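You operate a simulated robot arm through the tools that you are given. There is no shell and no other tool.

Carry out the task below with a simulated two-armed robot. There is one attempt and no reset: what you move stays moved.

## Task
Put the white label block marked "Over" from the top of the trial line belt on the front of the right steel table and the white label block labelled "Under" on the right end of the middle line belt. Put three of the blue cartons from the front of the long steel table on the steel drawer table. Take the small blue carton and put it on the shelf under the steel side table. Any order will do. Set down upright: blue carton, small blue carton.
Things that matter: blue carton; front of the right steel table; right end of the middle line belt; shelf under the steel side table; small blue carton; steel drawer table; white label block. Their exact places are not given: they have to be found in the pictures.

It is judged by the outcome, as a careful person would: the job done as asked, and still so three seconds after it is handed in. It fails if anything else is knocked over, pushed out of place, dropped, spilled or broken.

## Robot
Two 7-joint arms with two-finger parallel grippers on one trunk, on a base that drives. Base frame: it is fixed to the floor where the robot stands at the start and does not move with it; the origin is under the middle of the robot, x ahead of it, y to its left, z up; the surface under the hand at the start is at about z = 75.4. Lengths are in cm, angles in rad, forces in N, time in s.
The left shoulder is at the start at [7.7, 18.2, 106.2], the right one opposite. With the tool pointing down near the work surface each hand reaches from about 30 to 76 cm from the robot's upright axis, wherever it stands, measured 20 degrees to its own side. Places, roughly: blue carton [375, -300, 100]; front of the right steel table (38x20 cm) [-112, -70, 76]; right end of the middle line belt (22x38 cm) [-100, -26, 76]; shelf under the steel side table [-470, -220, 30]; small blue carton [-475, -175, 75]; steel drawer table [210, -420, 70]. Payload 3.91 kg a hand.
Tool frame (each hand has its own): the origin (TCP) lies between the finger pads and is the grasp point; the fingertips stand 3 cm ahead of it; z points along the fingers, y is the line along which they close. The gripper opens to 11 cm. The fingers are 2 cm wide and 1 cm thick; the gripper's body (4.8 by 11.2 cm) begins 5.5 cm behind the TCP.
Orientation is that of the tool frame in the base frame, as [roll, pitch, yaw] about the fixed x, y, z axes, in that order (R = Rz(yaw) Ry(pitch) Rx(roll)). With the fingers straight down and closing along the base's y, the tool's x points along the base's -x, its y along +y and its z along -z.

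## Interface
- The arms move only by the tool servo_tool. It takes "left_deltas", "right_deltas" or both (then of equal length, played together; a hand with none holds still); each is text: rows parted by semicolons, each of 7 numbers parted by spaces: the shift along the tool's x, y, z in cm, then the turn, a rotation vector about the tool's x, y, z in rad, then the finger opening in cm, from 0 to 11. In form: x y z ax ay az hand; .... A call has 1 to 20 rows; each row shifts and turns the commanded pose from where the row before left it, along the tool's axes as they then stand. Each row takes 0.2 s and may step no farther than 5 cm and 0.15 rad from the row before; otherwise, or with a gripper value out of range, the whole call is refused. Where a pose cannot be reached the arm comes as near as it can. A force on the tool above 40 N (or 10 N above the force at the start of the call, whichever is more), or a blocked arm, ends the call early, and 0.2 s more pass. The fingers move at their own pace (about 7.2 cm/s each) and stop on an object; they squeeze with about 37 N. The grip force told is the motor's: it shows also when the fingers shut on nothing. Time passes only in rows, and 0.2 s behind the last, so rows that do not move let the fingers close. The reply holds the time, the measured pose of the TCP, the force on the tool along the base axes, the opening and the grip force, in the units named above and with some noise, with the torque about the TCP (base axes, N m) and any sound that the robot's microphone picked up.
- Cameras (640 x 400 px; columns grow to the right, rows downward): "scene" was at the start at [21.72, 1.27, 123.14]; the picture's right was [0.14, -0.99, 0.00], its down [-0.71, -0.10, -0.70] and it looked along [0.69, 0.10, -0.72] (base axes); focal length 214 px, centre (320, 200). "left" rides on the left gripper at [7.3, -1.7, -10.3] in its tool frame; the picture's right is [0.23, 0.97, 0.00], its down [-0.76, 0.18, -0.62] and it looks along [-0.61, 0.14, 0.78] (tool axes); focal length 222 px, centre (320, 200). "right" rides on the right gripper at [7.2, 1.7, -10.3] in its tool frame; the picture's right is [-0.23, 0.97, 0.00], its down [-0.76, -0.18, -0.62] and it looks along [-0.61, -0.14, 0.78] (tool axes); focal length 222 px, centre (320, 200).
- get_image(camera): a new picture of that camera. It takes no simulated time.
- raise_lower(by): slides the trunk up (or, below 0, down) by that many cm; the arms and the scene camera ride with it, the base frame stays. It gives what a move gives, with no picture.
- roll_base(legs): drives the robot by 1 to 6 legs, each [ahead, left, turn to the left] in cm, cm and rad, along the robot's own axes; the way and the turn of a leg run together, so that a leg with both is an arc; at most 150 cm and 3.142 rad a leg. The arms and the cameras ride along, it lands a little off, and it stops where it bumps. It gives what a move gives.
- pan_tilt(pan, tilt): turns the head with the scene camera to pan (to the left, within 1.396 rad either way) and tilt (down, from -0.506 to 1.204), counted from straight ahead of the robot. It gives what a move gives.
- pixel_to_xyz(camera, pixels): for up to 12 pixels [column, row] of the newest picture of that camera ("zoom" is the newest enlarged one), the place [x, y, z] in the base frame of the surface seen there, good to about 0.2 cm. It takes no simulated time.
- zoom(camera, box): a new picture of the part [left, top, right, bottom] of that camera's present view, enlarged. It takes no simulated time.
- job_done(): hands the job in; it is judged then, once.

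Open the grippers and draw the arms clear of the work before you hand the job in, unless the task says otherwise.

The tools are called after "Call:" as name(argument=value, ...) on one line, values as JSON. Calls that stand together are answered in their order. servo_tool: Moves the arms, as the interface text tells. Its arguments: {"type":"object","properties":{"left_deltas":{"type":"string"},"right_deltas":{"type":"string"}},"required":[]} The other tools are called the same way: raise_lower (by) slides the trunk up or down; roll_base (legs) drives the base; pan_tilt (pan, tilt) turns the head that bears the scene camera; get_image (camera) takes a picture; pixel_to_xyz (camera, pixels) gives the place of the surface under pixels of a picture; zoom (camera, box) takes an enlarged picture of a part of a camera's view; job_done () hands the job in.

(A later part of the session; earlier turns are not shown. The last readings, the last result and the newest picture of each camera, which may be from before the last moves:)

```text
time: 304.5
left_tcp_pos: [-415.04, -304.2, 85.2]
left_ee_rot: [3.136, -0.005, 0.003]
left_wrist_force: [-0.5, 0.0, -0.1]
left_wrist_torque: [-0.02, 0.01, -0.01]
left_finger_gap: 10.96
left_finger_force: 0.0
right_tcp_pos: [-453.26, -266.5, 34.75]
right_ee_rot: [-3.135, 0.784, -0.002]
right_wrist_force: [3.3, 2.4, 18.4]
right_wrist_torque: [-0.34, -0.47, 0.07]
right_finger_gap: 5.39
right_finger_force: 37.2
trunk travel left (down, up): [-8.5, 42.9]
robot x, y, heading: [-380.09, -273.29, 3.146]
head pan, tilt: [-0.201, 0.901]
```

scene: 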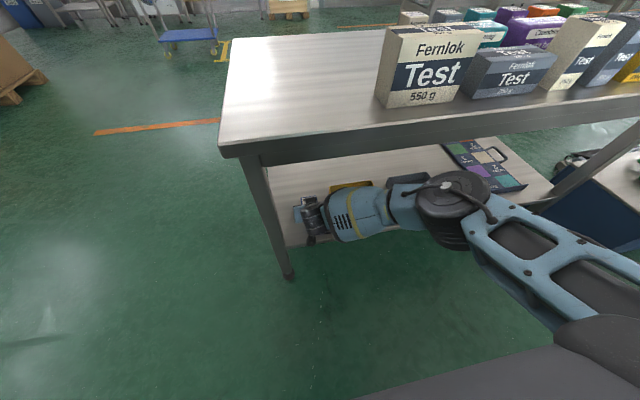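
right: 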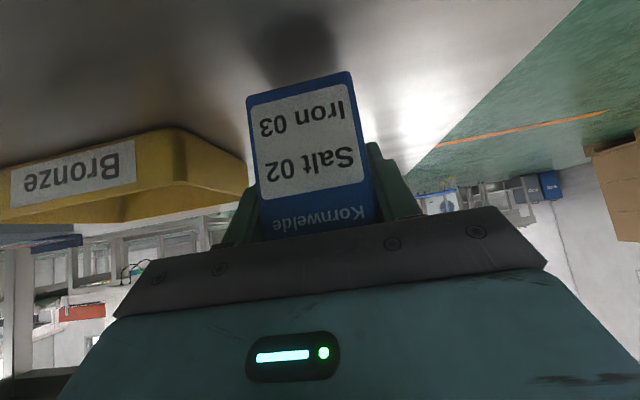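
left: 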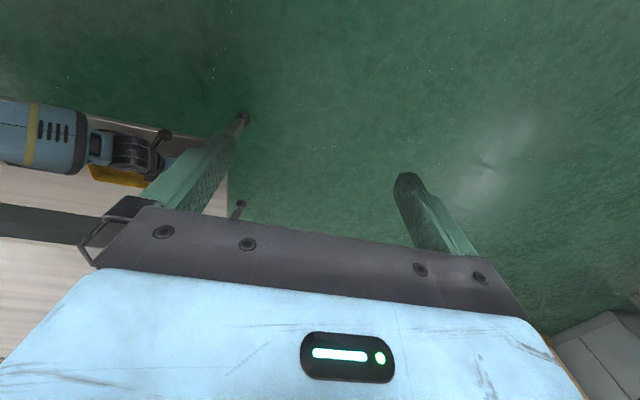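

Contact (18 N). I ease 0.15 cm, open to 8.5 cm and withdraw along the tool axis.

Call:
servo_tool(right_deltas="-0.1 0 -0.1 0 0 0 4; 0 0 0 0 0 0 6; 0 0 0 0 0 0 8; 0 0 0 0 0 0 8; 0 0 0 0 0 0 8; 0 0 -2 0 0 0 8; 0 0 -3 0 0 0 8; 0 0 -3 0 0 0 8; 2 0 -3 0 0 0 8; 0 0 0 0 0 0 8")

Call:
get_image(camera="right")

Call:
get_image(camera="scene")

Call:
get_image(camera="left")

```text
time: 306.7
left_tcp_pos: [-415.08, -304.24, 85.31]
left_ee_rot: [3.137, -0.008, 0.005]
left_wrist_force: [-0.3, 0.3, 0.8]
left_wrist_torque: [-0.04, 0.04, 0.02]
left_finger_gap: 11.02
left_finger_force: 0.1
right_tcp_pos: [-444.14, -266.57, 41.17]
right_ee_rot: [-3.137, 0.783, -0.002]
right_wrist_force: [-0.4, 0.4, 0.0]
right_wrist_torque: [0.01, -0.01, 0.01]
right_finger_gap: 8.0
right_finger_force: 0.0
trunk travel left (down, up): [-8.5, 42.9]
robot x, y, heading: [-380.04, -273.27, 3.144]
head pan, tilt: [-0.201, 0.901]
```

```text
taken
```

right: 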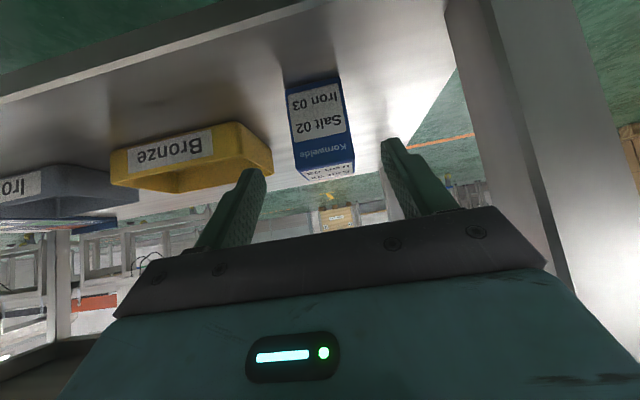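

```text
taken
```

scene: 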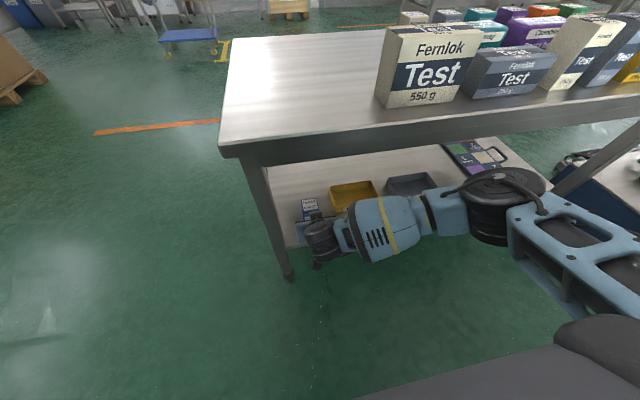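

```text
taken
```

left: 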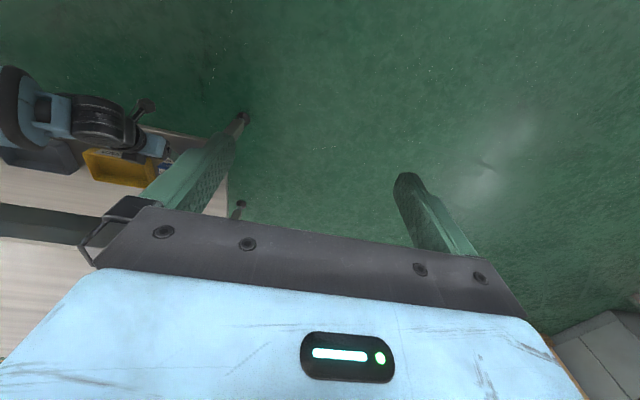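

The small blue carton stands upright on the shelf next to the "Bronze" bin. I withdraw the hand from under the table (14 cm back).

Call:
servo_tool(right_deltas="2.8 0 -2.8 0 0 0 8; 2.8 0 -2.8 0 0 0 8; 2.8 0 -2.8 0 0 0 8; 1.5 0 -1.5 0 0 0 8; 0 0 0 0 0 0 8")

Call:
get_image(camera="scene")

Call:
get_image(camera="right")

```text
time: 307.9
left_tcp_pos: [-415.13, -304.23, 85.21]
left_ee_rot: [3.136, -0.007, 0.006]
left_wrist_force: [0.4, -0.1, 0.0]
left_wrist_torque: [0.02, 0.01, 0.01]
left_finger_gap: 10.98
left_finger_force: 0.0
right_tcp_pos: [-429.93, -266.66, 41.27]
right_ee_rot: [-3.136, 0.781, 0.001]
right_wrist_force: [0.6, -0.2, -1.2]
right_wrist_torque: [0.0, 0.03, 0.01]
right_finger_gap: 7.97
right_finger_force: 0.1
trunk travel left (down, up): [-8.5, 42.9]
robot x, y, heading: [-380.2, -273.21, 3.141]
head pan, tilt: [-0.201, 0.901]
```

```text
taken
```

scene: 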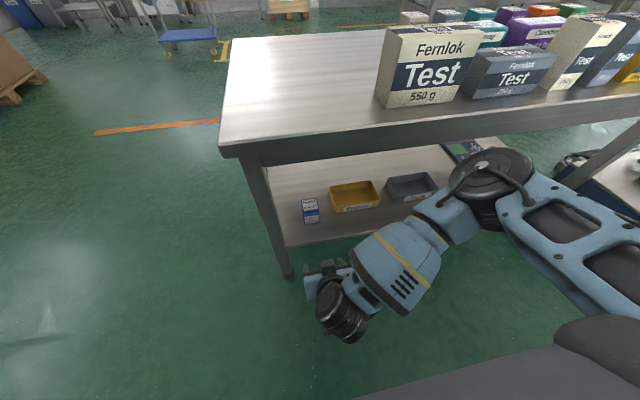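

```text
taken
```

right: 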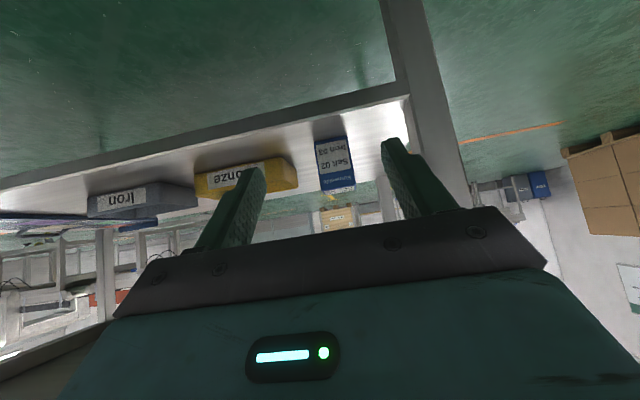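

The carton stands well on the shelf. I raise the trunk in steps with the hand clear of the table edge.

Call:
raise_lower(by=12)

Call:
raise_lower(by=12)

Call:
get_image(camera="scene")

```text
time: 309.4
left_tcp_pos: [-415.06, -304.27, 97.17]
left_ee_rot: [3.137, -0.01, 0.004]
left_wrist_force: [-0.6, -0.3, -0.5]
left_wrist_torque: [-0.03, 0.01, 0.01]
left_finger_gap: 11.02
left_finger_force: 0.1
right_tcp_pos: [-429.89, -266.51, 53.22]
right_ee_rot: [-3.135, 0.781, 0.002]
right_wrist_force: [0.0, -0.6, 0.3]
right_wrist_torque: [0.0, -0.02, 0.01]
right_finger_gap: 8.0
right_finger_force: 0.0
trunk travel left (down, up): [-20.5, 30.9]
robot x, y, heading: [-380.02, -273.39, 3.142]
head pan, tilt: [-0.201, 0.901]
```

```text
time: 310.9
left_tcp_pos: [-415.11, -304.16, 109.22]
left_ee_rot: [3.137, -0.009, 0.005]
left_wrist_force: [0.4, -0.4, -0.6]
left_wrist_torque: [0.01, 0.02, 0.04]
left_finger_gap: 11.0
left_finger_force: 0.0
right_tcp_pos: [-429.98, -266.58, 65.23]
right_ee_rot: [-3.137, 0.782, -0.001]
right_wrist_force: [0.6, 0.3, 0.6]
right_wrist_torque: [0.01, 0.03, 0.01]
right_finger_gap: 8.0
right_finger_force: 0.0
trunk travel left (down, up): [-32.5, 18.9]
robot x, y, heading: [-380.11, -273.44, 3.138]
head pan, tilt: [-0.201, 0.901]
```

```text
taken
```

scene: 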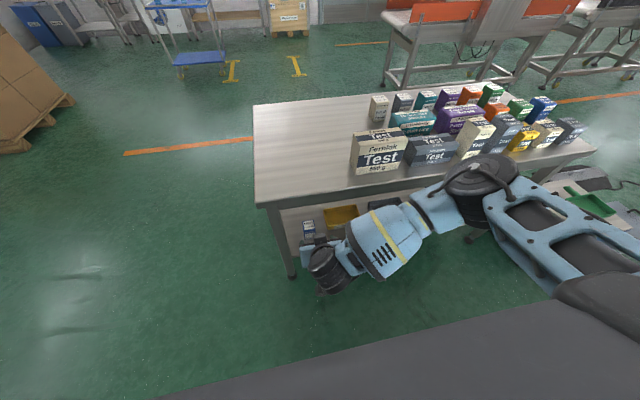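

All packs look undisturbed. I raise the right hand 36 cm and bring it back to vertical.

Call:
servo_tool(right_deltas="-2.8 0 -2.8 0 0 0 8; -2.8 0 -2.8 0 0 0 8; -2.8 0 -2.8 0 0 0 8; -2.8 0 -2.8 0 0 0 8; -2.8 0 -2.8 0 0 0 8; -2.8 0 -2.8 0 0 0 8; -2.8 0 -2.8 0 0 0 8; -2.8 0 -2.8 0 0 0 8; -2.8 0 -2.8 0 0 0 8; 0 0 0 0 0.15 0 8; 0 0 0 0 0.15 0 8; 0 0 0 0 0.15 0 8; 0 0 0 0 0.15 0 8; 0 0 0 0 0.15 0 8; 0 0 0 0 0.033 0 8; 0 0 0 0 0 0 8")

Call:
get_image(camera="scene")

```text
time: 314.3
left_tcp_pos: [-415.06, -304.31, 109.22]
left_ee_rot: [3.136, -0.008, 0.006]
left_wrist_force: [-0.2, 0.6, -0.5]
left_wrist_torque: [0.01, -0.01, -0.02]
left_finger_gap: 11.0
left_finger_force: 0.0
right_tcp_pos: [-430.21, -266.75, 100.93]
right_ee_rot: [-3.138, -0.005, -0.004]
right_wrist_force: [0.2, 0.2, -0.2]
right_wrist_torque: [-0.01, -0.01, 0.0]
right_finger_gap: 8.02
right_finger_force: 0.0
trunk travel left (down, up): [-32.5, 18.9]
robot x, y, heading: [-380.56, -273.82, 3.143]
head pan, tilt: [-0.201, 0.901]
```

```text
taken
```

scene: 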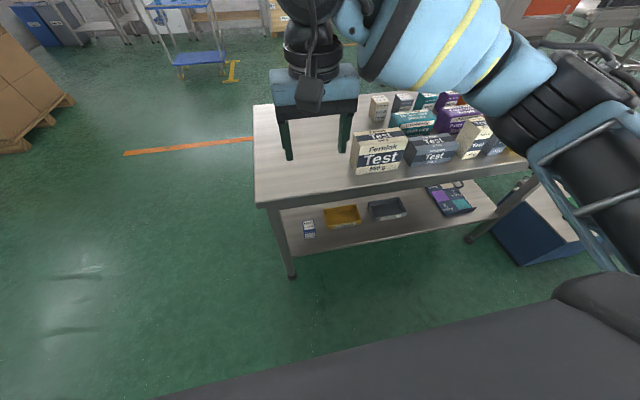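

The small blue carton stands on the shelf at (308,228). I tuck the right hand back, raise the trunk for travel, and slide to y≈-389.

Call:
servo_tool(right_deltas="2 -4 -2 0 0 0 8; 3 -3.5 -2 0 0 0 8; 3 -3.5 -2 0 0 0 8; 3 -2 -2 0 0 0 8; 0 0 0 0 0 0 8")

Call:
raise_lower(by=18)

Call:
roll_base(legs=[[0, 115, 0], [0, 0, -1.57]])

Call:
pan_tilt(pan=0.0, tilt=0.5)

Call:
get_image(camera="scene")

```text
refused: row 2 steps farther than a row can; nothing moved
```

```text
time: 316.3
left_tcp_pos: [-415.13, -304.3, 127.06]
left_ee_rot: [3.137, -0.008, 0.004]
left_wrist_force: [-0.2, -0.4, -0.8]
left_wrist_torque: [-0.01, 0.0, 0.01]
left_finger_gap: 11.03
left_finger_force: 0.0
right_tcp_pos: [-430.09, -266.69, 118.74]
right_ee_rot: [-3.137, -0.004, -0.002]
right_wrist_force: [0.3, 0.3, -0.5]
right_wrist_torque: [0.01, -0.02, 0.01]
right_finger_gap: 7.99
right_finger_force: 0.1
trunk travel left (down, up): [-50.5, 0.9]
robot x, y, heading: [-379.98, -273.18, 3.145]
head pan, tilt: [-0.201, 0.901]
```

```text
time: 330.6
left_tcp_pos: [-411.57, -354.21, 127.28]
left_ee_rot: [3.136, -0.007, -1.594]
left_wrist_force: [0.2, 0.7, -0.1]
left_wrist_torque: [0.02, -0.03, 0.0]
left_finger_gap: 11.01
left_finger_force: 0.0
right_tcp_pos: [-373.52, -340.33, 118.84]
right_ee_rot: [-3.137, -0.002, -1.603]
right_wrist_force: [0.3, 1.0, -0.2]
right_wrist_torque: [0.02, -0.01, 0.01]
right_finger_gap: 8.0
right_finger_force: 0.1
trunk travel left (down, up): [-50.5, 0.9]
robot x, y, heading: [-381.94, -390.46, 1.544]
head pan, tilt: [-0.201, 0.901]
```

```text
time: 331.5
left_tcp_pos: [-411.49, -354.28, 127.22]
left_ee_rot: [3.137, -0.007, -1.595]
left_wrist_force: [0.5, -0.2, -0.5]
left_wrist_torque: [0.03, -0.02, -0.01]
left_finger_gap: 11.02
left_finger_force: 0.0
right_tcp_pos: [-373.62, -340.32, 118.93]
right_ee_rot: [-3.138, -0.001, -1.604]
right_wrist_force: [-0.4, -0.1, 0.2]
right_wrist_torque: [-0.02, 0.02, 0.01]
right_finger_gap: 8.02
right_finger_force: 0.0
trunk travel left (down, up): [-50.5, 0.9]
robot x, y, heading: [-381.64, -390.34, 1.542]
head pan, tilt: [0.0, 0.499]
```

```text
taken
```

scene: 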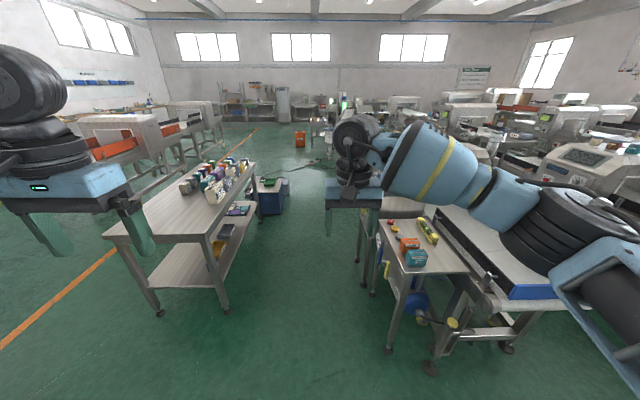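

There is a small table beside conveyor C, right behind where I had backed up. I zoom to check its items are standing and where it is.

Call:
zoom(camera="scene", box=[350, 200, 560, 360])

Call:
pixel_to_xyz(camera="scene", pixels=[[385, 230], [405, 272], [465, 268], [392, 350], [362, 262], [430, 370], [416, 258], [408, 243], [428, 230], [500, 345], [378, 290], [425, 220]])

```text
2.50 times, centred on (455, 280) of scene
```

zoom: 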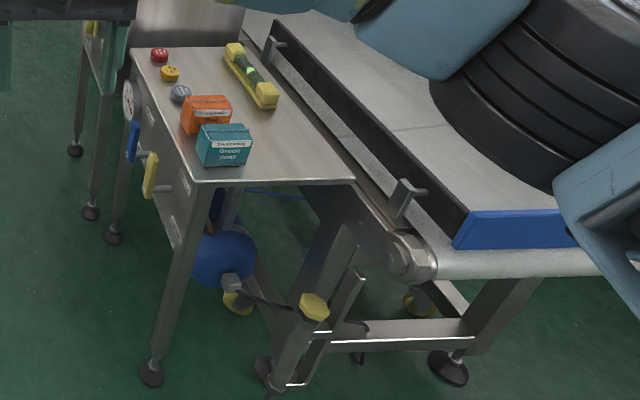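

```text
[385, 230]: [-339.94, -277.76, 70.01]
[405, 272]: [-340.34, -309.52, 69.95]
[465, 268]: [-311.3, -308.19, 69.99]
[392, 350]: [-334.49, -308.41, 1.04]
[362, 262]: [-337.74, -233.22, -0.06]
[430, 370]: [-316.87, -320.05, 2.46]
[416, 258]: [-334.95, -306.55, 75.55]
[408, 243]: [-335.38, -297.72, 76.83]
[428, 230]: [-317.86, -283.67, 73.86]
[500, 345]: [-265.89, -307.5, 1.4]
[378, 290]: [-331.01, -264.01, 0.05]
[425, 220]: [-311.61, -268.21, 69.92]
```

Everything on that table stands neatly, aligned – no damage. I turn right once more to face +x and look along the aisle.

Call:
roll_base(legs=[[0, 0, -1.542]])

Call:
servo_tool(right_deltas="2 -3 -2 0 0 0 8; 3 -3 -2 0 0 0 8; 3 -3 -2 0 0 0 8; 3 -3 -1 0 0 0 8; 0 0 0 0 0 0 8")

Call:
get_image(camera="scene")

```text
time: 335.7
left_tcp_pos: [-346.17, -359.7, 127.3]
left_ee_rot: [3.137, -0.007, 3.135]
left_wrist_force: [0.6, -0.3, 0.2]
left_wrist_torque: [0.0, -0.02, -0.01]
left_finger_gap: 10.99
left_finger_force: 0.0
right_tcp_pos: [-331.73, -397.55, 119.01]
right_ee_rot: [-3.137, -0.002, 3.125]
right_wrist_force: [-0.1, 0.1, -0.2]
right_wrist_torque: [-0.03, -0.01, -0.04]
right_finger_gap: 7.99
right_finger_force: 0.1
trunk travel left (down, up): [-50.5, 0.9]
robot x, y, heading: [-381.81, -390.31, -0.011]
head pan, tilt: [0.0, 0.499]
```

```text
time: 336.9
left_tcp_pos: [-346.17, -359.75, 127.15]
left_ee_rot: [3.137, -0.01, 3.133]
left_wrist_force: [0.7, 0.1, 0.2]
left_wrist_torque: [0.0, -0.03, 0.01]
left_finger_gap: 11.03
left_finger_force: 0.1
right_tcp_pos: [-342.69, -409.18, 125.92]
right_ee_rot: [-3.135, -0.001, 3.125]
right_wrist_force: [-0.2, -0.6, 0.0]
right_wrist_torque: [-0.02, 0.02, 0.0]
right_finger_gap: 8.0
right_finger_force: 0.1
trunk travel left (down, up): [-50.5, 0.9]
robot x, y, heading: [-381.78, -390.36, -0.016]
head pan, tilt: [0.0, 0.499]
```

```text
taken
```

scene: 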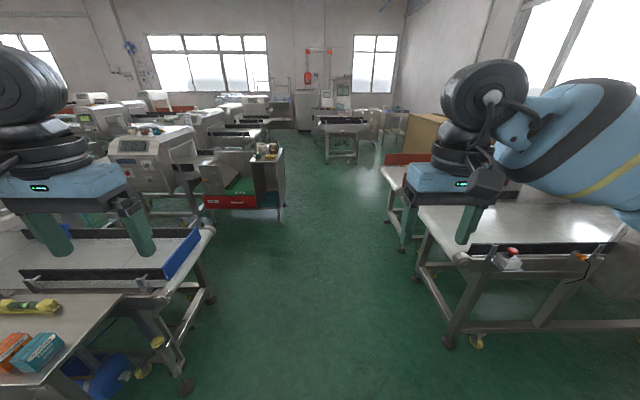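

The aisle is clear. I correct the heading and drive 300 cm along +x.

Call:
roll_base(legs=[[0, 0, 0.016], [150, 0, 0], [150, 0, 0]])

Call:
get_image(camera="scene")

```text
time: 351.8
left_tcp_pos: [-43.95, -358.81, 127.36]
left_ee_rot: [3.136, -0.006, 3.135]
left_wrist_force: [0.6, 0.2, -0.1]
left_wrist_torque: [0.0, -0.01, 0.01]
left_finger_gap: 10.99
left_finger_force: 0.1
right_tcp_pos: [-40.24, -408.2, 125.92]
right_ee_rot: [-3.138, 0.0, 3.127]
right_wrist_force: [0.3, 0.6, 0.4]
right_wrist_torque: [-0.01, -0.01, 0.0]
right_finger_gap: 8.01
right_finger_force: 0.0
trunk travel left (down, up): [-50.5, 0.9]
robot x, y, heading: [-79.18, -388.97, -0.014]
head pan, tilt: [0.0, 0.499]
```

```text
taken
```

scene: 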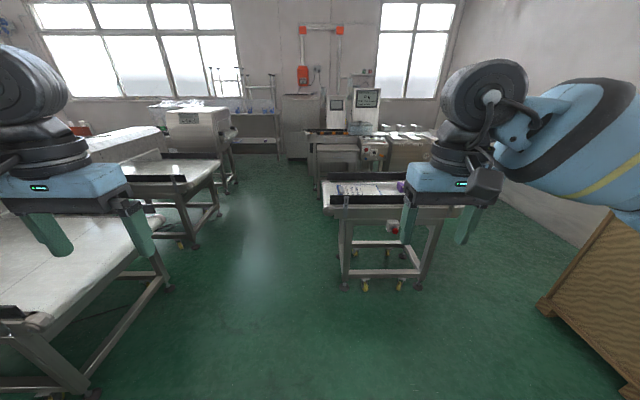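

I zoom into the far part to find the long steel table with blue cartons and the drawer table.

Call:
zoom(camera="scene", box=[140, 60, 460, 260])

Call:
pixel_to_xyz(camera="scene", pixels=[[343, 205], [345, 285], [420, 280], [230, 185], [215, 215], [170, 285], [150, 230], [255, 140], [250, 110], [290, 155], [312, 150], [270, 150]])

```text
2.00 times, centred on (300, 160) of scene
```

zoom: 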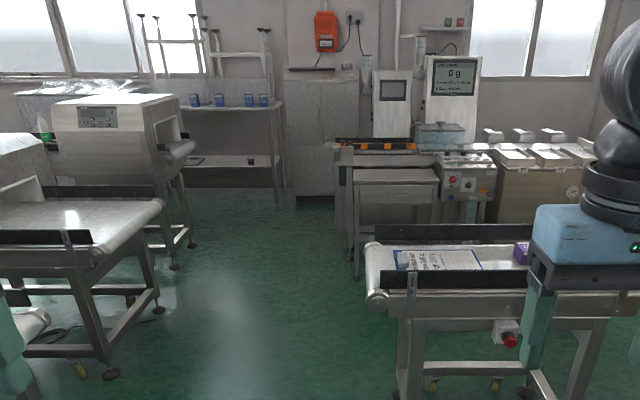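

```text
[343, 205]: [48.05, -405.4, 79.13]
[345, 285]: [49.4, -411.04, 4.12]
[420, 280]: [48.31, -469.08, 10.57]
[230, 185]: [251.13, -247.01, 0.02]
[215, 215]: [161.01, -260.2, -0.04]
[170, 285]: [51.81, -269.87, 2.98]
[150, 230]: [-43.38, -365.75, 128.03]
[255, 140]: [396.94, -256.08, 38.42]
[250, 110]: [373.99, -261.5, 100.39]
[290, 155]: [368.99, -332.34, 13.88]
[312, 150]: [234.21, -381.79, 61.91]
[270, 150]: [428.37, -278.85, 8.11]
```

The blue cartons stand on a table near (374,-262,100), the drawer table near (234,-382). I measure conveyor ends on the left and the drawer table to plan.

Call:
pixel_to_xyz(camera="scene", pixels=[[195, 248], [218, 165], [220, 150], [183, 245], [228, 188], [235, 130], [318, 145], [358, 150], [318, 198], [315, 175], [340, 145], [280, 110]])

Call:
zoom(camera="scene", box=[210, 80, 380, 200])

```text
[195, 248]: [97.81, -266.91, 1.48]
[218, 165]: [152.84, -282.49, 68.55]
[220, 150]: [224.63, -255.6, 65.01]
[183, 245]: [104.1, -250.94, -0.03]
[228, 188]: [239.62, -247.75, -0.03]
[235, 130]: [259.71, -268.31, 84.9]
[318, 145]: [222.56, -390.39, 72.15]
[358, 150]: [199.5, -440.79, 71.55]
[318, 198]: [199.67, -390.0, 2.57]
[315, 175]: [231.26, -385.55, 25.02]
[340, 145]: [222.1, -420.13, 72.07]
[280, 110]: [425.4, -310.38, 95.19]
```

```text
3.33 times, centred on (295, 140) of scene
```

zoom: 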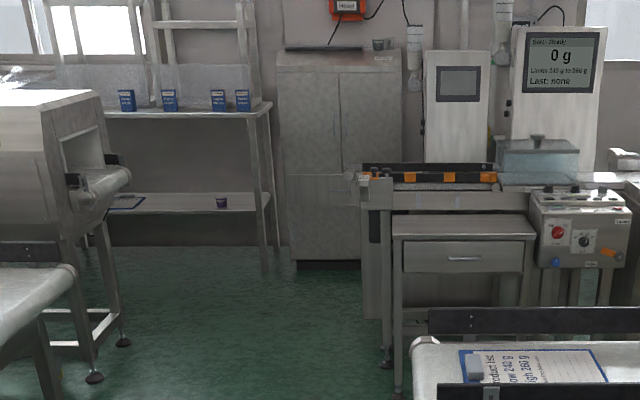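

The drawer table (z≈72, front x≈200, y −390…−441) and four blue cartons on the long table are clear now. I drive along the aisle to about (150,-340).

Call:
roll_base(legs=[[0, 0, 0.014], [60, 0, 0], [79, 49, 0], [90, 0, 0]])

Call:
get_image(camera="scene")

```text
time: 364.4
left_tcp_pos: [187.11, -310.67, 127.21]
left_ee_rot: [3.137, -0.005, -3.14]
left_wrist_force: [0.2, 0.4, 0.1]
left_wrist_torque: [-0.01, -0.01, -0.03]
left_finger_gap: 11.0
left_finger_force: 0.0
right_tcp_pos: [191.15, -360.0, 125.94]
right_ee_rot: [-3.137, 0.002, 3.137]
right_wrist_force: [-1.4, -0.3, 0.6]
right_wrist_torque: [-0.03, 0.01, -0.01]
right_finger_gap: 7.99
right_finger_force: 0.0
trunk travel left (down, up): [-50.5, 0.9]
robot x, y, heading: [152.07, -341.81, -0.003]
head pan, tilt: [0.0, 0.499]
```

```text
taken
```

scene: 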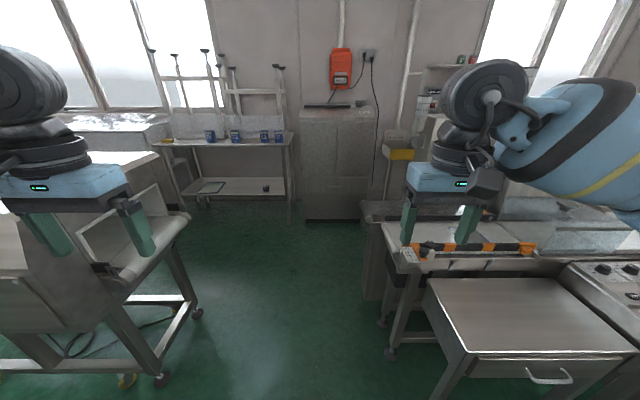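

The drawer table's empty top is at (530,320). I zoom on the cartons and measure.

Call:
zoom(camera="scene", box=[140, 90, 310, 210])

Call:
pixel_to_xyz(camera="scene", pixels=[[210, 136], [235, 136], [264, 136], [279, 136], [288, 140], [190, 142], [292, 210], [438, 285], [560, 280], [468, 350], [630, 345], [190, 215]])

```text
3.33 times, centred on (225, 150) of scene
```

zoom: 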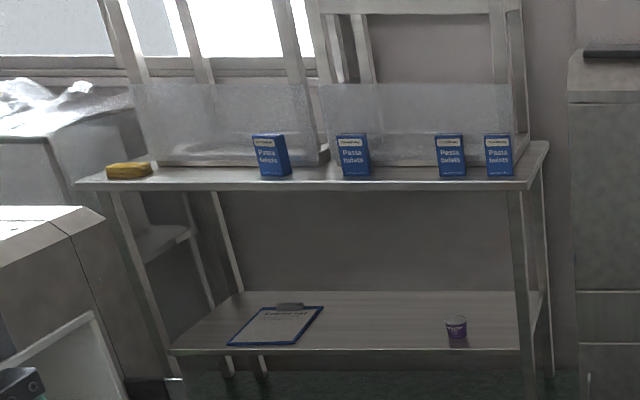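

```text
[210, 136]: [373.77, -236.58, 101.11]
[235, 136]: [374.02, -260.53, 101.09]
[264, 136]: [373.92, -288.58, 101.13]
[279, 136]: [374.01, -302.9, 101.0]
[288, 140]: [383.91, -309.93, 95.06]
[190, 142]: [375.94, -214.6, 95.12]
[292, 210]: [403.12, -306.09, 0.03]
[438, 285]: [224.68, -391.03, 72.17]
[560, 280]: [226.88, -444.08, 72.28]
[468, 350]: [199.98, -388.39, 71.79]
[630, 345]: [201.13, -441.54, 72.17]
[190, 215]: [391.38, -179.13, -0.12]
```

Four "Pasta twists" blue cartons stand at x≈374, y≈-237, -261, -289, -303 on the z=95 table. I drive to about (300,-336) and then slide left to y≈-282.

Call:
roll_base(legs=[[148, 4, 0]])

Call:
pan_tilt(pan=0.5, tilt=0.5)

Call:
get_image(camera="scene")

```text
time: 371.6
left_tcp_pos: [333.3, -308.57, 127.19]
left_ee_rot: [3.136, -0.008, 3.129]
left_wrist_force: [0.4, 1.1, 0.0]
left_wrist_torque: [0.01, 0.03, 0.01]
left_finger_gap: 10.99
left_finger_force: 0.2
right_tcp_pos: [336.68, -358.02, 125.95]
right_ee_rot: [-3.137, 0.002, 3.121]
right_wrist_force: [-0.7, 0.0, 0.0]
right_wrist_torque: [-0.02, -0.01, 0.02]
right_finger_gap: 8.0
right_finger_force: 0.2
trunk travel left (down, up): [-50.5, 0.9]
robot x, y, heading: [297.6, -338.93, -0.01]
head pan, tilt: [0.0, 0.499]
```

```text
time: 372.6
left_tcp_pos: [333.37, -308.62, 127.2]
left_ee_rot: [3.138, -0.007, 3.129]
left_wrist_force: [-1.0, -0.1, -0.2]
left_wrist_torque: [0.0, 0.02, 0.02]
left_finger_gap: 10.99
left_finger_force: 0.0
right_tcp_pos: [336.6, -357.97, 126.03]
right_ee_rot: [-3.14, 0.0, 3.118]
right_wrist_force: [1.1, -0.2, -0.1]
right_wrist_torque: [-0.02, 0.02, -0.02]
right_finger_gap: 7.97
right_finger_force: 0.0
trunk travel left (down, up): [-50.5, 0.9]
robot x, y, heading: [297.28, -338.73, -0.021]
head pan, tilt: [0.499, 0.499]
```

```text
taken
```

scene: 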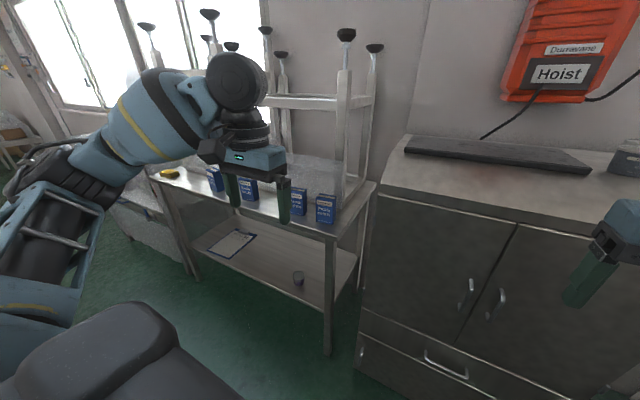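

The cartons and the long table are right ahead-left. I fix the heading and slide left 57 cm.

Call:
roll_base(legs=[[0, 0, 0.02], [0, 57, 0]])

Call:
pan_tilt(pan=0.0, tilt=0.6)

Call:
get_image(camera="scene")

```text
time: 378.5
left_tcp_pos: [332.6, -250.32, 127.29]
left_ee_rot: [3.136, -0.007, -3.134]
left_wrist_force: [-0.3, -0.7, 0.4]
left_wrist_torque: [-0.02, -0.01, 0.0]
left_finger_gap: 11.0
left_finger_force: 0.0
right_tcp_pos: [336.68, -299.62, 125.96]
right_ee_rot: [-3.139, -0.002, 3.141]
right_wrist_force: [0.1, -1.0, -1.0]
right_wrist_torque: [0.0, -0.01, 0.01]
right_finger_gap: 8.02
right_finger_force: 0.2
trunk travel left (down, up): [-50.5, 0.9]
robot x, y, heading: [297.65, -281.29, 0.005]
head pan, tilt: [0.499, 0.499]
```

```text
time: 379.4
left_tcp_pos: [332.57, -250.31, 127.21]
left_ee_rot: [3.136, -0.008, -3.132]
left_wrist_force: [0.9, -0.2, 0.3]
left_wrist_torque: [0.0, -0.04, -0.01]
left_finger_gap: 10.99
left_finger_force: 0.0
right_tcp_pos: [336.84, -299.6, 125.92]
right_ee_rot: [-3.138, -0.003, 3.141]
right_wrist_force: [0.9, -1.1, 1.0]
right_wrist_torque: [0.0, 0.02, -0.01]
right_finger_gap: 8.01
right_finger_force: 0.0
trunk travel left (down, up): [-50.5, 0.9]
robot x, y, heading: [297.46, -281.22, 0.003]
head pan, tilt: [0.0, 0.6]
```

```text
taken
```

scene: 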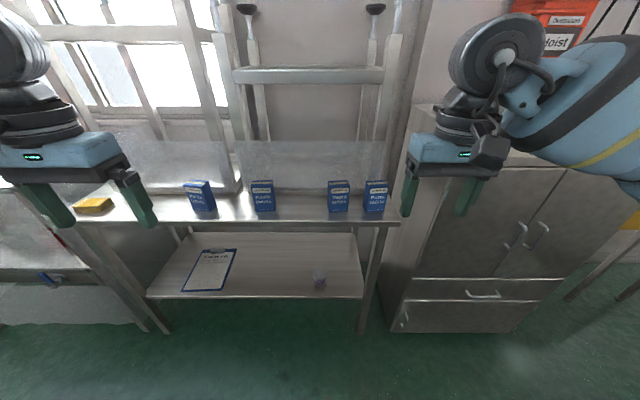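

The four cartons are visible at (198,196), (262,195), (338,196), (376,196). I zoom and measure their faces.

Call:
zoom(camera="scene", box=[170, 150, 410, 240])

Call:
pixel_to_xyz(camera="scene", pixels=[[253, 183], [271, 182], [254, 190], [273, 190], [263, 181], [262, 186], [366, 183], [386, 183], [366, 195], [386, 200], [376, 182], [376, 187]])

Call:
pixel_to_xyz(camera="scene", pixels=[[330, 195], [347, 195], [339, 182], [185, 190], [212, 195], [198, 184], [250, 218], [395, 222], [320, 215], [300, 200], [300, 180], [376, 212]])

```text
2.67 times, centred on (290, 195) of scene
```

zoom: 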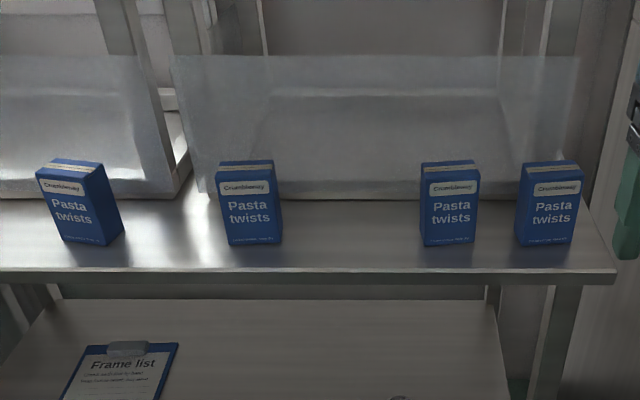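

```text
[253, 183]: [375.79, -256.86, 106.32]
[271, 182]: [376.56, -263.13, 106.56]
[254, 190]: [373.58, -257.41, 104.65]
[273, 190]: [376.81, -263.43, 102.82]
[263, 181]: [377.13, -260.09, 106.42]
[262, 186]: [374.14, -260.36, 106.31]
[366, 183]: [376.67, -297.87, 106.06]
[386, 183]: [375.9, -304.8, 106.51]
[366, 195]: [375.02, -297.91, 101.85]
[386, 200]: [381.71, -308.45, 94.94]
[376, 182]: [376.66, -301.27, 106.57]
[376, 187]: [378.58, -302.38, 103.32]
```

```text
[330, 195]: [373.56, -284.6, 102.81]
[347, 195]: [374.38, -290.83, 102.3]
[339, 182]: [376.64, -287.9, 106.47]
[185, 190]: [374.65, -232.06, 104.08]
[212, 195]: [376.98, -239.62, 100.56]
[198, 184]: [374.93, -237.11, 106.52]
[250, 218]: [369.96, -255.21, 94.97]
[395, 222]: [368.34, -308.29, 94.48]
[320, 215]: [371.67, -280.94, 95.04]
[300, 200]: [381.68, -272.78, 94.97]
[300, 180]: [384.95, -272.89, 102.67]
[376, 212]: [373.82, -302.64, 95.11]
```

The cartons are ~7 wide, 4 deep, 11.5 tall (z 95–106.5); a clear panel stands behind at x≈385. I drive 20 cm ahead and bring both hands above the cartons at y≈-260 (left) and y≈-301 (right), staying high.

Call:
roll_base(legs=[[20, 0, 0]])

Call:
servo_tool(left_deltas="-3.8 -1.6 0 0 0 0 11; -3.8 -1.6 0 0 0 0 11; -3.8 -1.6 0 0 0 0 11; -3.8 -1.6 0 0 0 0 11; -3.8 -1.6 0 0 0 0 11; -3.8 -1.6 0 0 0 0 11; 0 0 0 0 0 0 11", right_deltas="-3.1 -0.3 0 0 0 0 10.5; -3.1 -0.3 0 0 0 0 10.5; -3.1 -0.3 0 0 0 0 10.5; -3.1 -0.3 0 0 0 0 10.5; -3.1 -0.3 0 0 0 0 10.5; -3.1 -0.3 0 0 0 0 10.5; 0 0 0 0 0 0 10.5")

Call:
get_image(camera="left")

Call:
get_image(camera="right")

Call:
get_image(camera="scene")

```text
time: 381.0
left_tcp_pos: [352.21, -250.18, 127.2]
left_ee_rot: [3.136, -0.006, -3.135]
left_wrist_force: [-0.8, -0.2, -0.7]
left_wrist_torque: [-0.01, 0.01, -0.01]
left_finger_gap: 11.04
left_finger_force: 0.0
right_tcp_pos: [356.64, -299.55, 125.92]
right_ee_rot: [-3.138, -0.001, -3.141]
right_wrist_force: [-0.3, 0.1, -0.7]
right_wrist_torque: [-0.01, -0.02, 0.01]
right_finger_gap: 7.99
right_finger_force: 0.1
trunk travel left (down, up): [-50.5, 0.9]
robot x, y, heading: [316.85, -281.36, 0.006]
head pan, tilt: [0.0, 0.6]
```

```text
time: 382.6
left_tcp_pos: [375.06, -259.49, 127.03]
left_ee_rot: [3.137, -0.008, -3.132]
left_wrist_force: [-0.8, -0.6, 0.1]
left_wrist_torque: [-0.01, -0.02, 0.01]
left_finger_gap: 10.99
left_finger_force: 0.0
right_tcp_pos: [375.04, -301.31, 125.96]
right_ee_rot: [-3.137, 0.001, -3.14]
right_wrist_force: [0.3, -0.3, 0.4]
right_wrist_torque: [-0.01, -0.01, 0.03]
right_finger_gap: 10.5
right_finger_force: 0.1
trunk travel left (down, up): [-50.5, 0.9]
robot x, y, heading: [317.12, -281.34, 0.012]
head pan, tilt: [0.0, 0.6]
```

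```text
taken
```

left: 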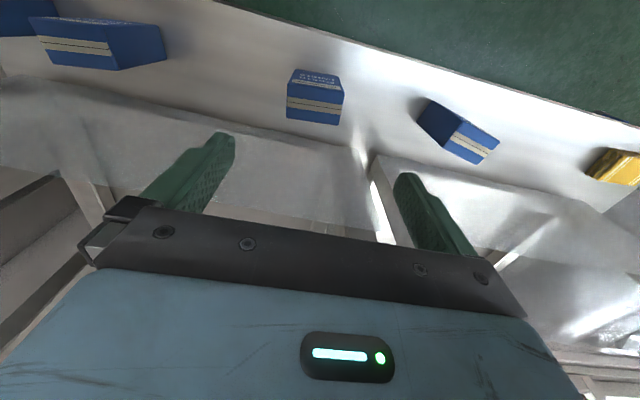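

```text
taken
```

right: 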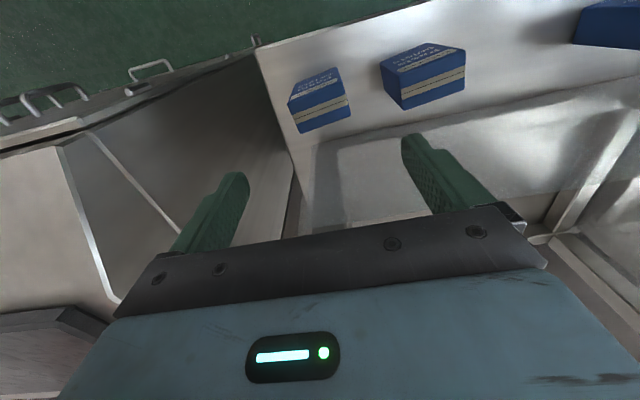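

```text
taken
```

scene: 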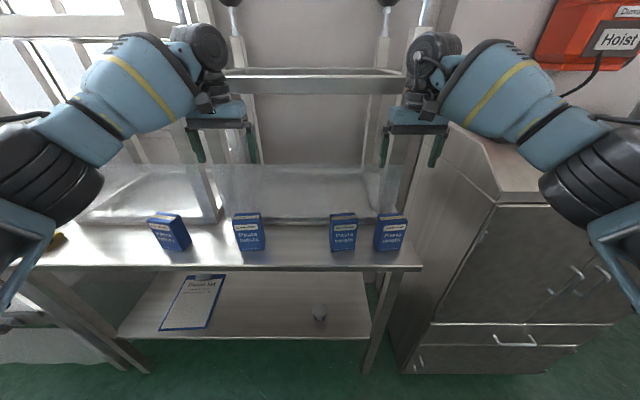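

Both hands are over the cartons. I measure the carton tops and the clear panel's edge in the hand pictures.

Call:
pixel_to_xyz(camera="left", pixels=[[288, 98], [342, 105], [289, 118], [341, 125], [315, 110], [300, 72], [340, 135], [280, 140], [370, 160], [250, 130], [410, 165]])

Call:
pixel_to_xyz(camera="right", pixels=[[290, 105], [342, 85], [299, 131], [350, 113], [320, 110], [388, 90], [465, 75], [400, 108], [310, 160], [340, 150], [400, 140], [462, 90]])

```text
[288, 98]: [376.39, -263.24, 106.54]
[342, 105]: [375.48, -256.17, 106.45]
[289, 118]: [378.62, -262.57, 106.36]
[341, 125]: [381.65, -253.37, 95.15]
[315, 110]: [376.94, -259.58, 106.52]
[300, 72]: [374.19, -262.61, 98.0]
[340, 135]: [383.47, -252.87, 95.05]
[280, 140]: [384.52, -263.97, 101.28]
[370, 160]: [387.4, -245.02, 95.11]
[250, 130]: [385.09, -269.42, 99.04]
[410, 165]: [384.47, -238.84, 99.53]
```

```text
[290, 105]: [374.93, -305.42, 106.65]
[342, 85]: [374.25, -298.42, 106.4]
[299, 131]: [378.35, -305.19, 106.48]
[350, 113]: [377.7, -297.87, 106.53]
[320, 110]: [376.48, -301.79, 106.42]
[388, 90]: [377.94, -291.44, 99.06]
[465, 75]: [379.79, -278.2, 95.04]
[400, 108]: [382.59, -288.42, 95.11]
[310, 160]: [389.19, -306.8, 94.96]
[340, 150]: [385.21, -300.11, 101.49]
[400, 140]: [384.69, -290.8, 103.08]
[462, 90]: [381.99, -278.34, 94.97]
```

Left carton centre (376.4,-259.9), right (376.3,-301.7); panel at x≈384.7 is 6 cm behind. I align both hands and descend 20 cm together.

Call:
servo_tool(left_deltas="-1.3 -0.4 2 0 0 0 10.5; 0 0 4 0 0 0 10.5; 0 0 4 0 0 0 10.5; 0 0 4 0 0 0 10.5; 0 0 4 0 0 0 10.5; 0 0 2 0 0 0 10.5; 0 0 0 0 0 0 10.5", right_deltas="-1.3 -0.4 2 0 0 0 10.5; 0 0 4 0 0 0 10.5; 0 0 4 0 0 0 10.5; 0 0 4 0 0 0 10.5; 0 0 4 0 0 0 10.5; 0 0 1 0 0 0 10.5; 0 0 0 0 0 0 10.5")

Call:
get_image(camera="left")

Call:
get_image(camera="right")

Call:
get_image(camera="scene")

```text
time: 384.2
left_tcp_pos: [376.44, -259.8, 107.1]
left_ee_rot: [3.137, -0.007, -3.133]
left_wrist_force: [0.4, 0.4, 0.4]
left_wrist_torque: [-0.01, -0.02, 0.0]
left_finger_gap: 10.5
left_finger_force: 0.0
right_tcp_pos: [376.65, -301.94, 106.99]
right_ee_rot: [-3.138, 0.0, -3.141]
right_wrist_force: [-0.3, 0.3, 0.8]
right_wrist_torque: [-0.01, -0.01, -0.03]
right_finger_gap: 10.53
right_finger_force: 0.0
trunk travel left (down, up): [-50.5, 0.9]
robot x, y, heading: [317.13, -281.54, 0.007]
head pan, tilt: [0.0, 0.6]
```

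```text
taken
```

left: 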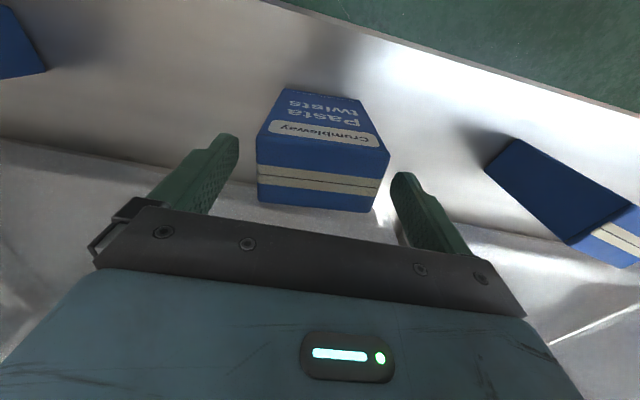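

```text
taken
```

right: 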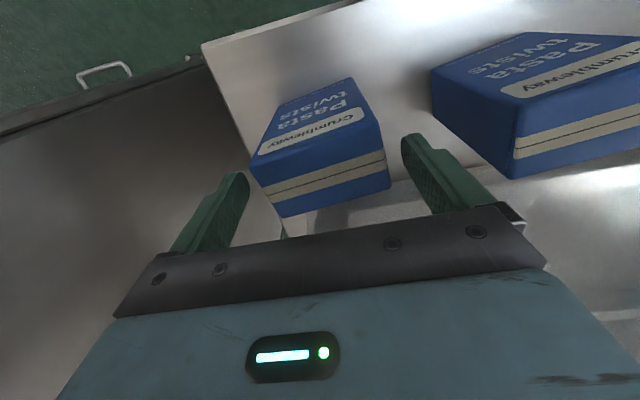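

```text
taken
```

scene: 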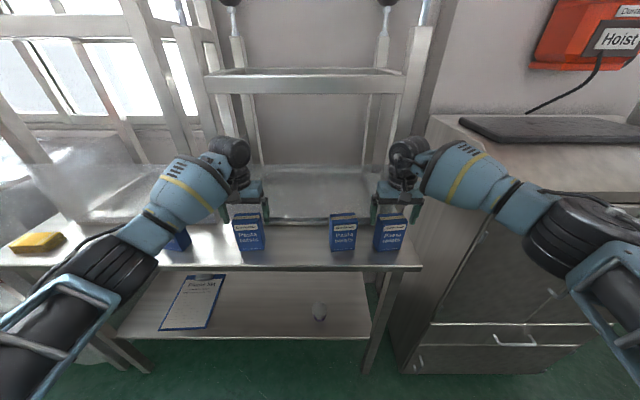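

The fingers straddle both cartons. Before the last descent I check the cabinet's distance to the right hand.

Call:
pixel_to_xyz(camera="scene", pixels=[[497, 207], [440, 130], [470, 170], [460, 230], [430, 240], [420, 262], [405, 300]])

Call:
pixel_to_xyz(camera="right", pixels=[[252, 160], [385, 150], [265, 190], [389, 180], [432, 80], [515, 175], [180, 70]])

Call:
pixel_to_xyz(camera="left", pixels=[[258, 165], [387, 180], [260, 200], [372, 210], [320, 160]])

```text
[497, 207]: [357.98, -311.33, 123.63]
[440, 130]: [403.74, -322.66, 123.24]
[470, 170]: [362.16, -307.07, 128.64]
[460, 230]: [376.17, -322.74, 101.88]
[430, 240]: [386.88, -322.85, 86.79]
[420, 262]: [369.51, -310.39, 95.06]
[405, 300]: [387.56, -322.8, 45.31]
```

```text
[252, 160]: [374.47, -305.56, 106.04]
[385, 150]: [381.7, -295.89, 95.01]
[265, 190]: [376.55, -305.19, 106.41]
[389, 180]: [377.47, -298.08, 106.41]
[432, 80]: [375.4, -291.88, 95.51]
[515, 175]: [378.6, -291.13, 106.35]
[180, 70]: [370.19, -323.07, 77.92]
```

```text
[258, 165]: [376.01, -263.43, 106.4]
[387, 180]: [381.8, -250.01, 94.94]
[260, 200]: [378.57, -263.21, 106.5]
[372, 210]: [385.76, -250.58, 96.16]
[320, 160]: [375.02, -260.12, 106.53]
```

Alignment is good on both (centres within 0.2 cm) and the cabinet is 15 cm off. I descend the last 4.6 cm and close both hands.

Call:
servo_tool(left_deltas="0 0 3 0 0 0 10.5; 0 0 1.6 0 0 0 10.5; 0 0 0 0 0 0 10.5; 0 0 0 0 0 0 8.5; 0 0 0 0 0 0 6.5; 0 0 0 0 0 0 5.5; 0 0 0 0 0 0 5.5; 0 0 0 0 0 0 5.5", right_deltas="0 0.2 3 0 0 0 10.5; 0 0 1.6 0 0 0 10.5; 0 0 0 0 0 0 10.5; 0 0 0 0 0 0 8.5; 0 0 0 0 0 0 6.5; 0 0 0 0 0 0 5.5; 0 0 0 0 0 0 5.5; 0 0 0 0 0 0 5.5")

Call:
get_image(camera="left")

Call:
get_image(camera="right")

```text
time: 386.0
left_tcp_pos: [376.32, -259.89, 102.5]
left_ee_rot: [3.136, -0.006, -3.134]
left_wrist_force: [1.1, -0.6, 0.4]
left_wrist_torque: [-0.09, -0.08, 0.02]
left_finger_gap: 7.59
left_finger_force: 37.3
right_tcp_pos: [376.46, -301.76, 102.24]
right_ee_rot: [-3.138, -0.001, -3.14]
right_wrist_force: [-0.2, -0.3, -0.2]
right_wrist_torque: [0.07, 0.0, 0.0]
right_finger_gap: 7.75
right_finger_force: 37.2
trunk travel left (down, up): [-50.5, 0.9]
robot x, y, heading: [317.27, -281.45, 0.0]
head pan, tilt: [0.0, 0.6]
```

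```text
taken
```

left: 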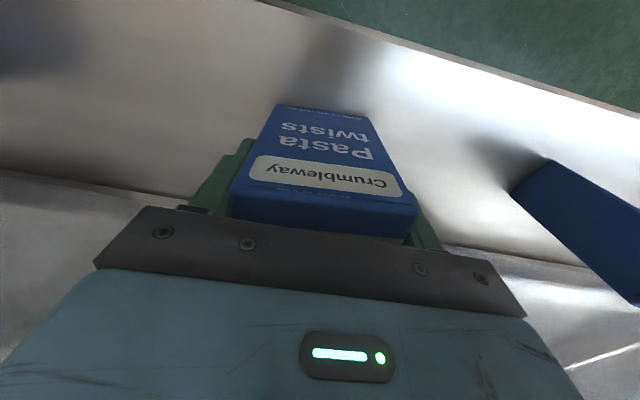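

```text
taken
```

right: 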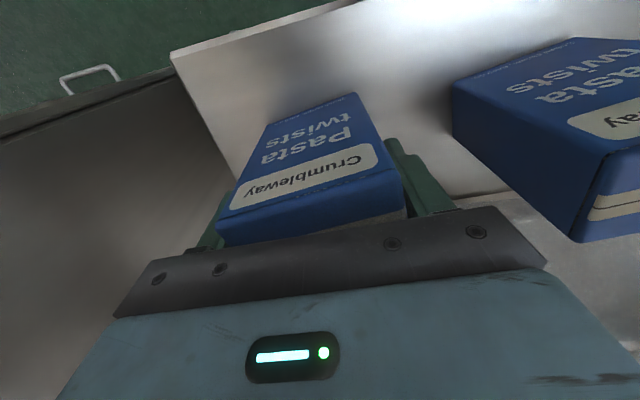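

Both cartons are gripped (37 N). I lift both straight up 12 cm.

Call:
servo_tool(left_deltas="0 0 -1 0 0 0 5.5; 0 0 -2 0 0 0 5.5; 0 0 -3 0 0 0 5.5; 0 0 -3 0 0 0 5.5; 0 0 -3 0 0 0 5.5; 0 0 0 0 0 0 5.5", right_deltas="0 0 -1 0 0 0 5.5; 0 0 -2 0 0 0 5.5; 0 0 -3 0 0 0 5.5; 0 0 -3 0 0 0 5.5; 0 0 -3 0 0 0 5.5; 0 0 0 0 0 0 5.5")

Call:
get_image(camera="scene")

Call:
get_image(camera="right")

```text
time: 387.4
left_tcp_pos: [376.56, -259.8, 114.43]
left_ee_rot: [3.136, -0.008, -3.133]
left_wrist_force: [0.4, 0.2, -0.8]
left_wrist_torque: [-0.01, 0.02, -0.03]
left_finger_gap: 7.66
left_finger_force: 36.8
right_tcp_pos: [376.54, -301.7, 114.36]
right_ee_rot: [-3.137, 0.0, -3.14]
right_wrist_force: [0.7, 0.2, -1.8]
right_wrist_torque: [0.01, -0.01, 0.04]
right_finger_gap: 7.75
right_finger_force: 37.0
trunk travel left (down, up): [-50.5, 0.9]
robot x, y, heading: [317.55, -281.48, 0.007]
head pan, tilt: [0.0, 0.6]
```

```text
taken
```

scene: 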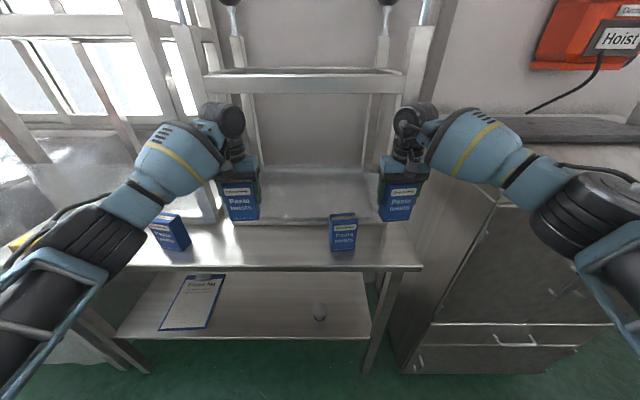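

```text
taken
```

right: 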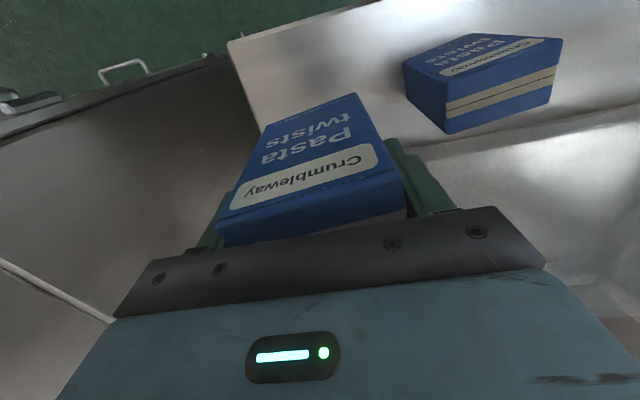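

Both cartons hang safely; one of the four's neighbours stays untouched. I pull both hands back 20 cm (and up 5), then slide right to y≈-338.

Call:
servo_tool(left_deltas="4 0 -1 0 0 0 5.5; 4 0 -1 0 0 0 5.5; 4 0 -1 0 0 0 5.5; 4 0 -1 0 0 0 5.5; 4 0 -1 0 0 0 5.5; 0 0 0 0 0 0 5.5", right_deltas="4 0 -1 0 0 0 5.5; 4 0 -1 0 0 0 5.5; 4 0 -1 0 0 0 5.5; 4 0 -1 0 0 0 5.5; 4 0 -1 0 0 0 5.5; 0 0 0 0 0 0 5.5")

Call:
roll_base(legs=[[-10, 0, 0], [0, -60, 0]])

Call:
get_image(camera="scene")

```text
time: 388.8
left_tcp_pos: [356.85, -260.19, 119.73]
left_ee_rot: [3.135, -0.01, -3.132]
left_wrist_force: [0.0, 0.0, -1.3]
left_wrist_torque: [-0.03, 0.02, 0.0]
left_finger_gap: 7.6
left_finger_force: 36.6
right_tcp_pos: [356.64, -301.72, 119.27]
right_ee_rot: [-3.137, -0.002, -3.141]
right_wrist_force: [0.6, 1.5, -1.1]
right_wrist_torque: [0.01, 0.01, 0.02]
right_finger_gap: 7.75
right_finger_force: 37.2
trunk travel left (down, up): [-50.5, 0.9]
robot x, y, heading: [317.48, -281.38, 0.006]
head pan, tilt: [0.0, 0.6]
```

```text
time: 395.4
left_tcp_pos: [347.16, -321.72, 119.71]
left_ee_rot: [3.135, -0.008, -3.13]
left_wrist_force: [0.4, -0.1, -1.5]
left_wrist_torque: [0.01, 0.02, -0.01]
left_finger_gap: 7.58
left_finger_force: 37.2
right_tcp_pos: [347.14, -363.24, 119.26]
right_ee_rot: [-3.136, 0.0, -3.136]
right_wrist_force: [-0.9, -0.2, -1.9]
right_wrist_torque: [0.02, 0.02, -0.01]
right_finger_gap: 7.74
right_finger_force: 36.6
trunk travel left (down, up): [-50.5, 0.9]
robot x, y, heading: [307.57, -343.09, 0.006]
head pan, tilt: [0.0, 0.6]
```

```text
taken
```

scene: 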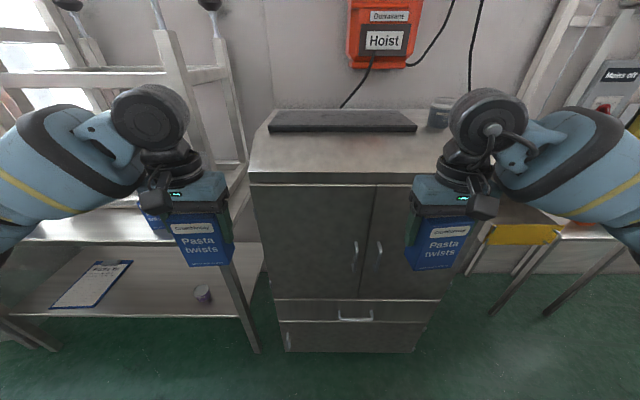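

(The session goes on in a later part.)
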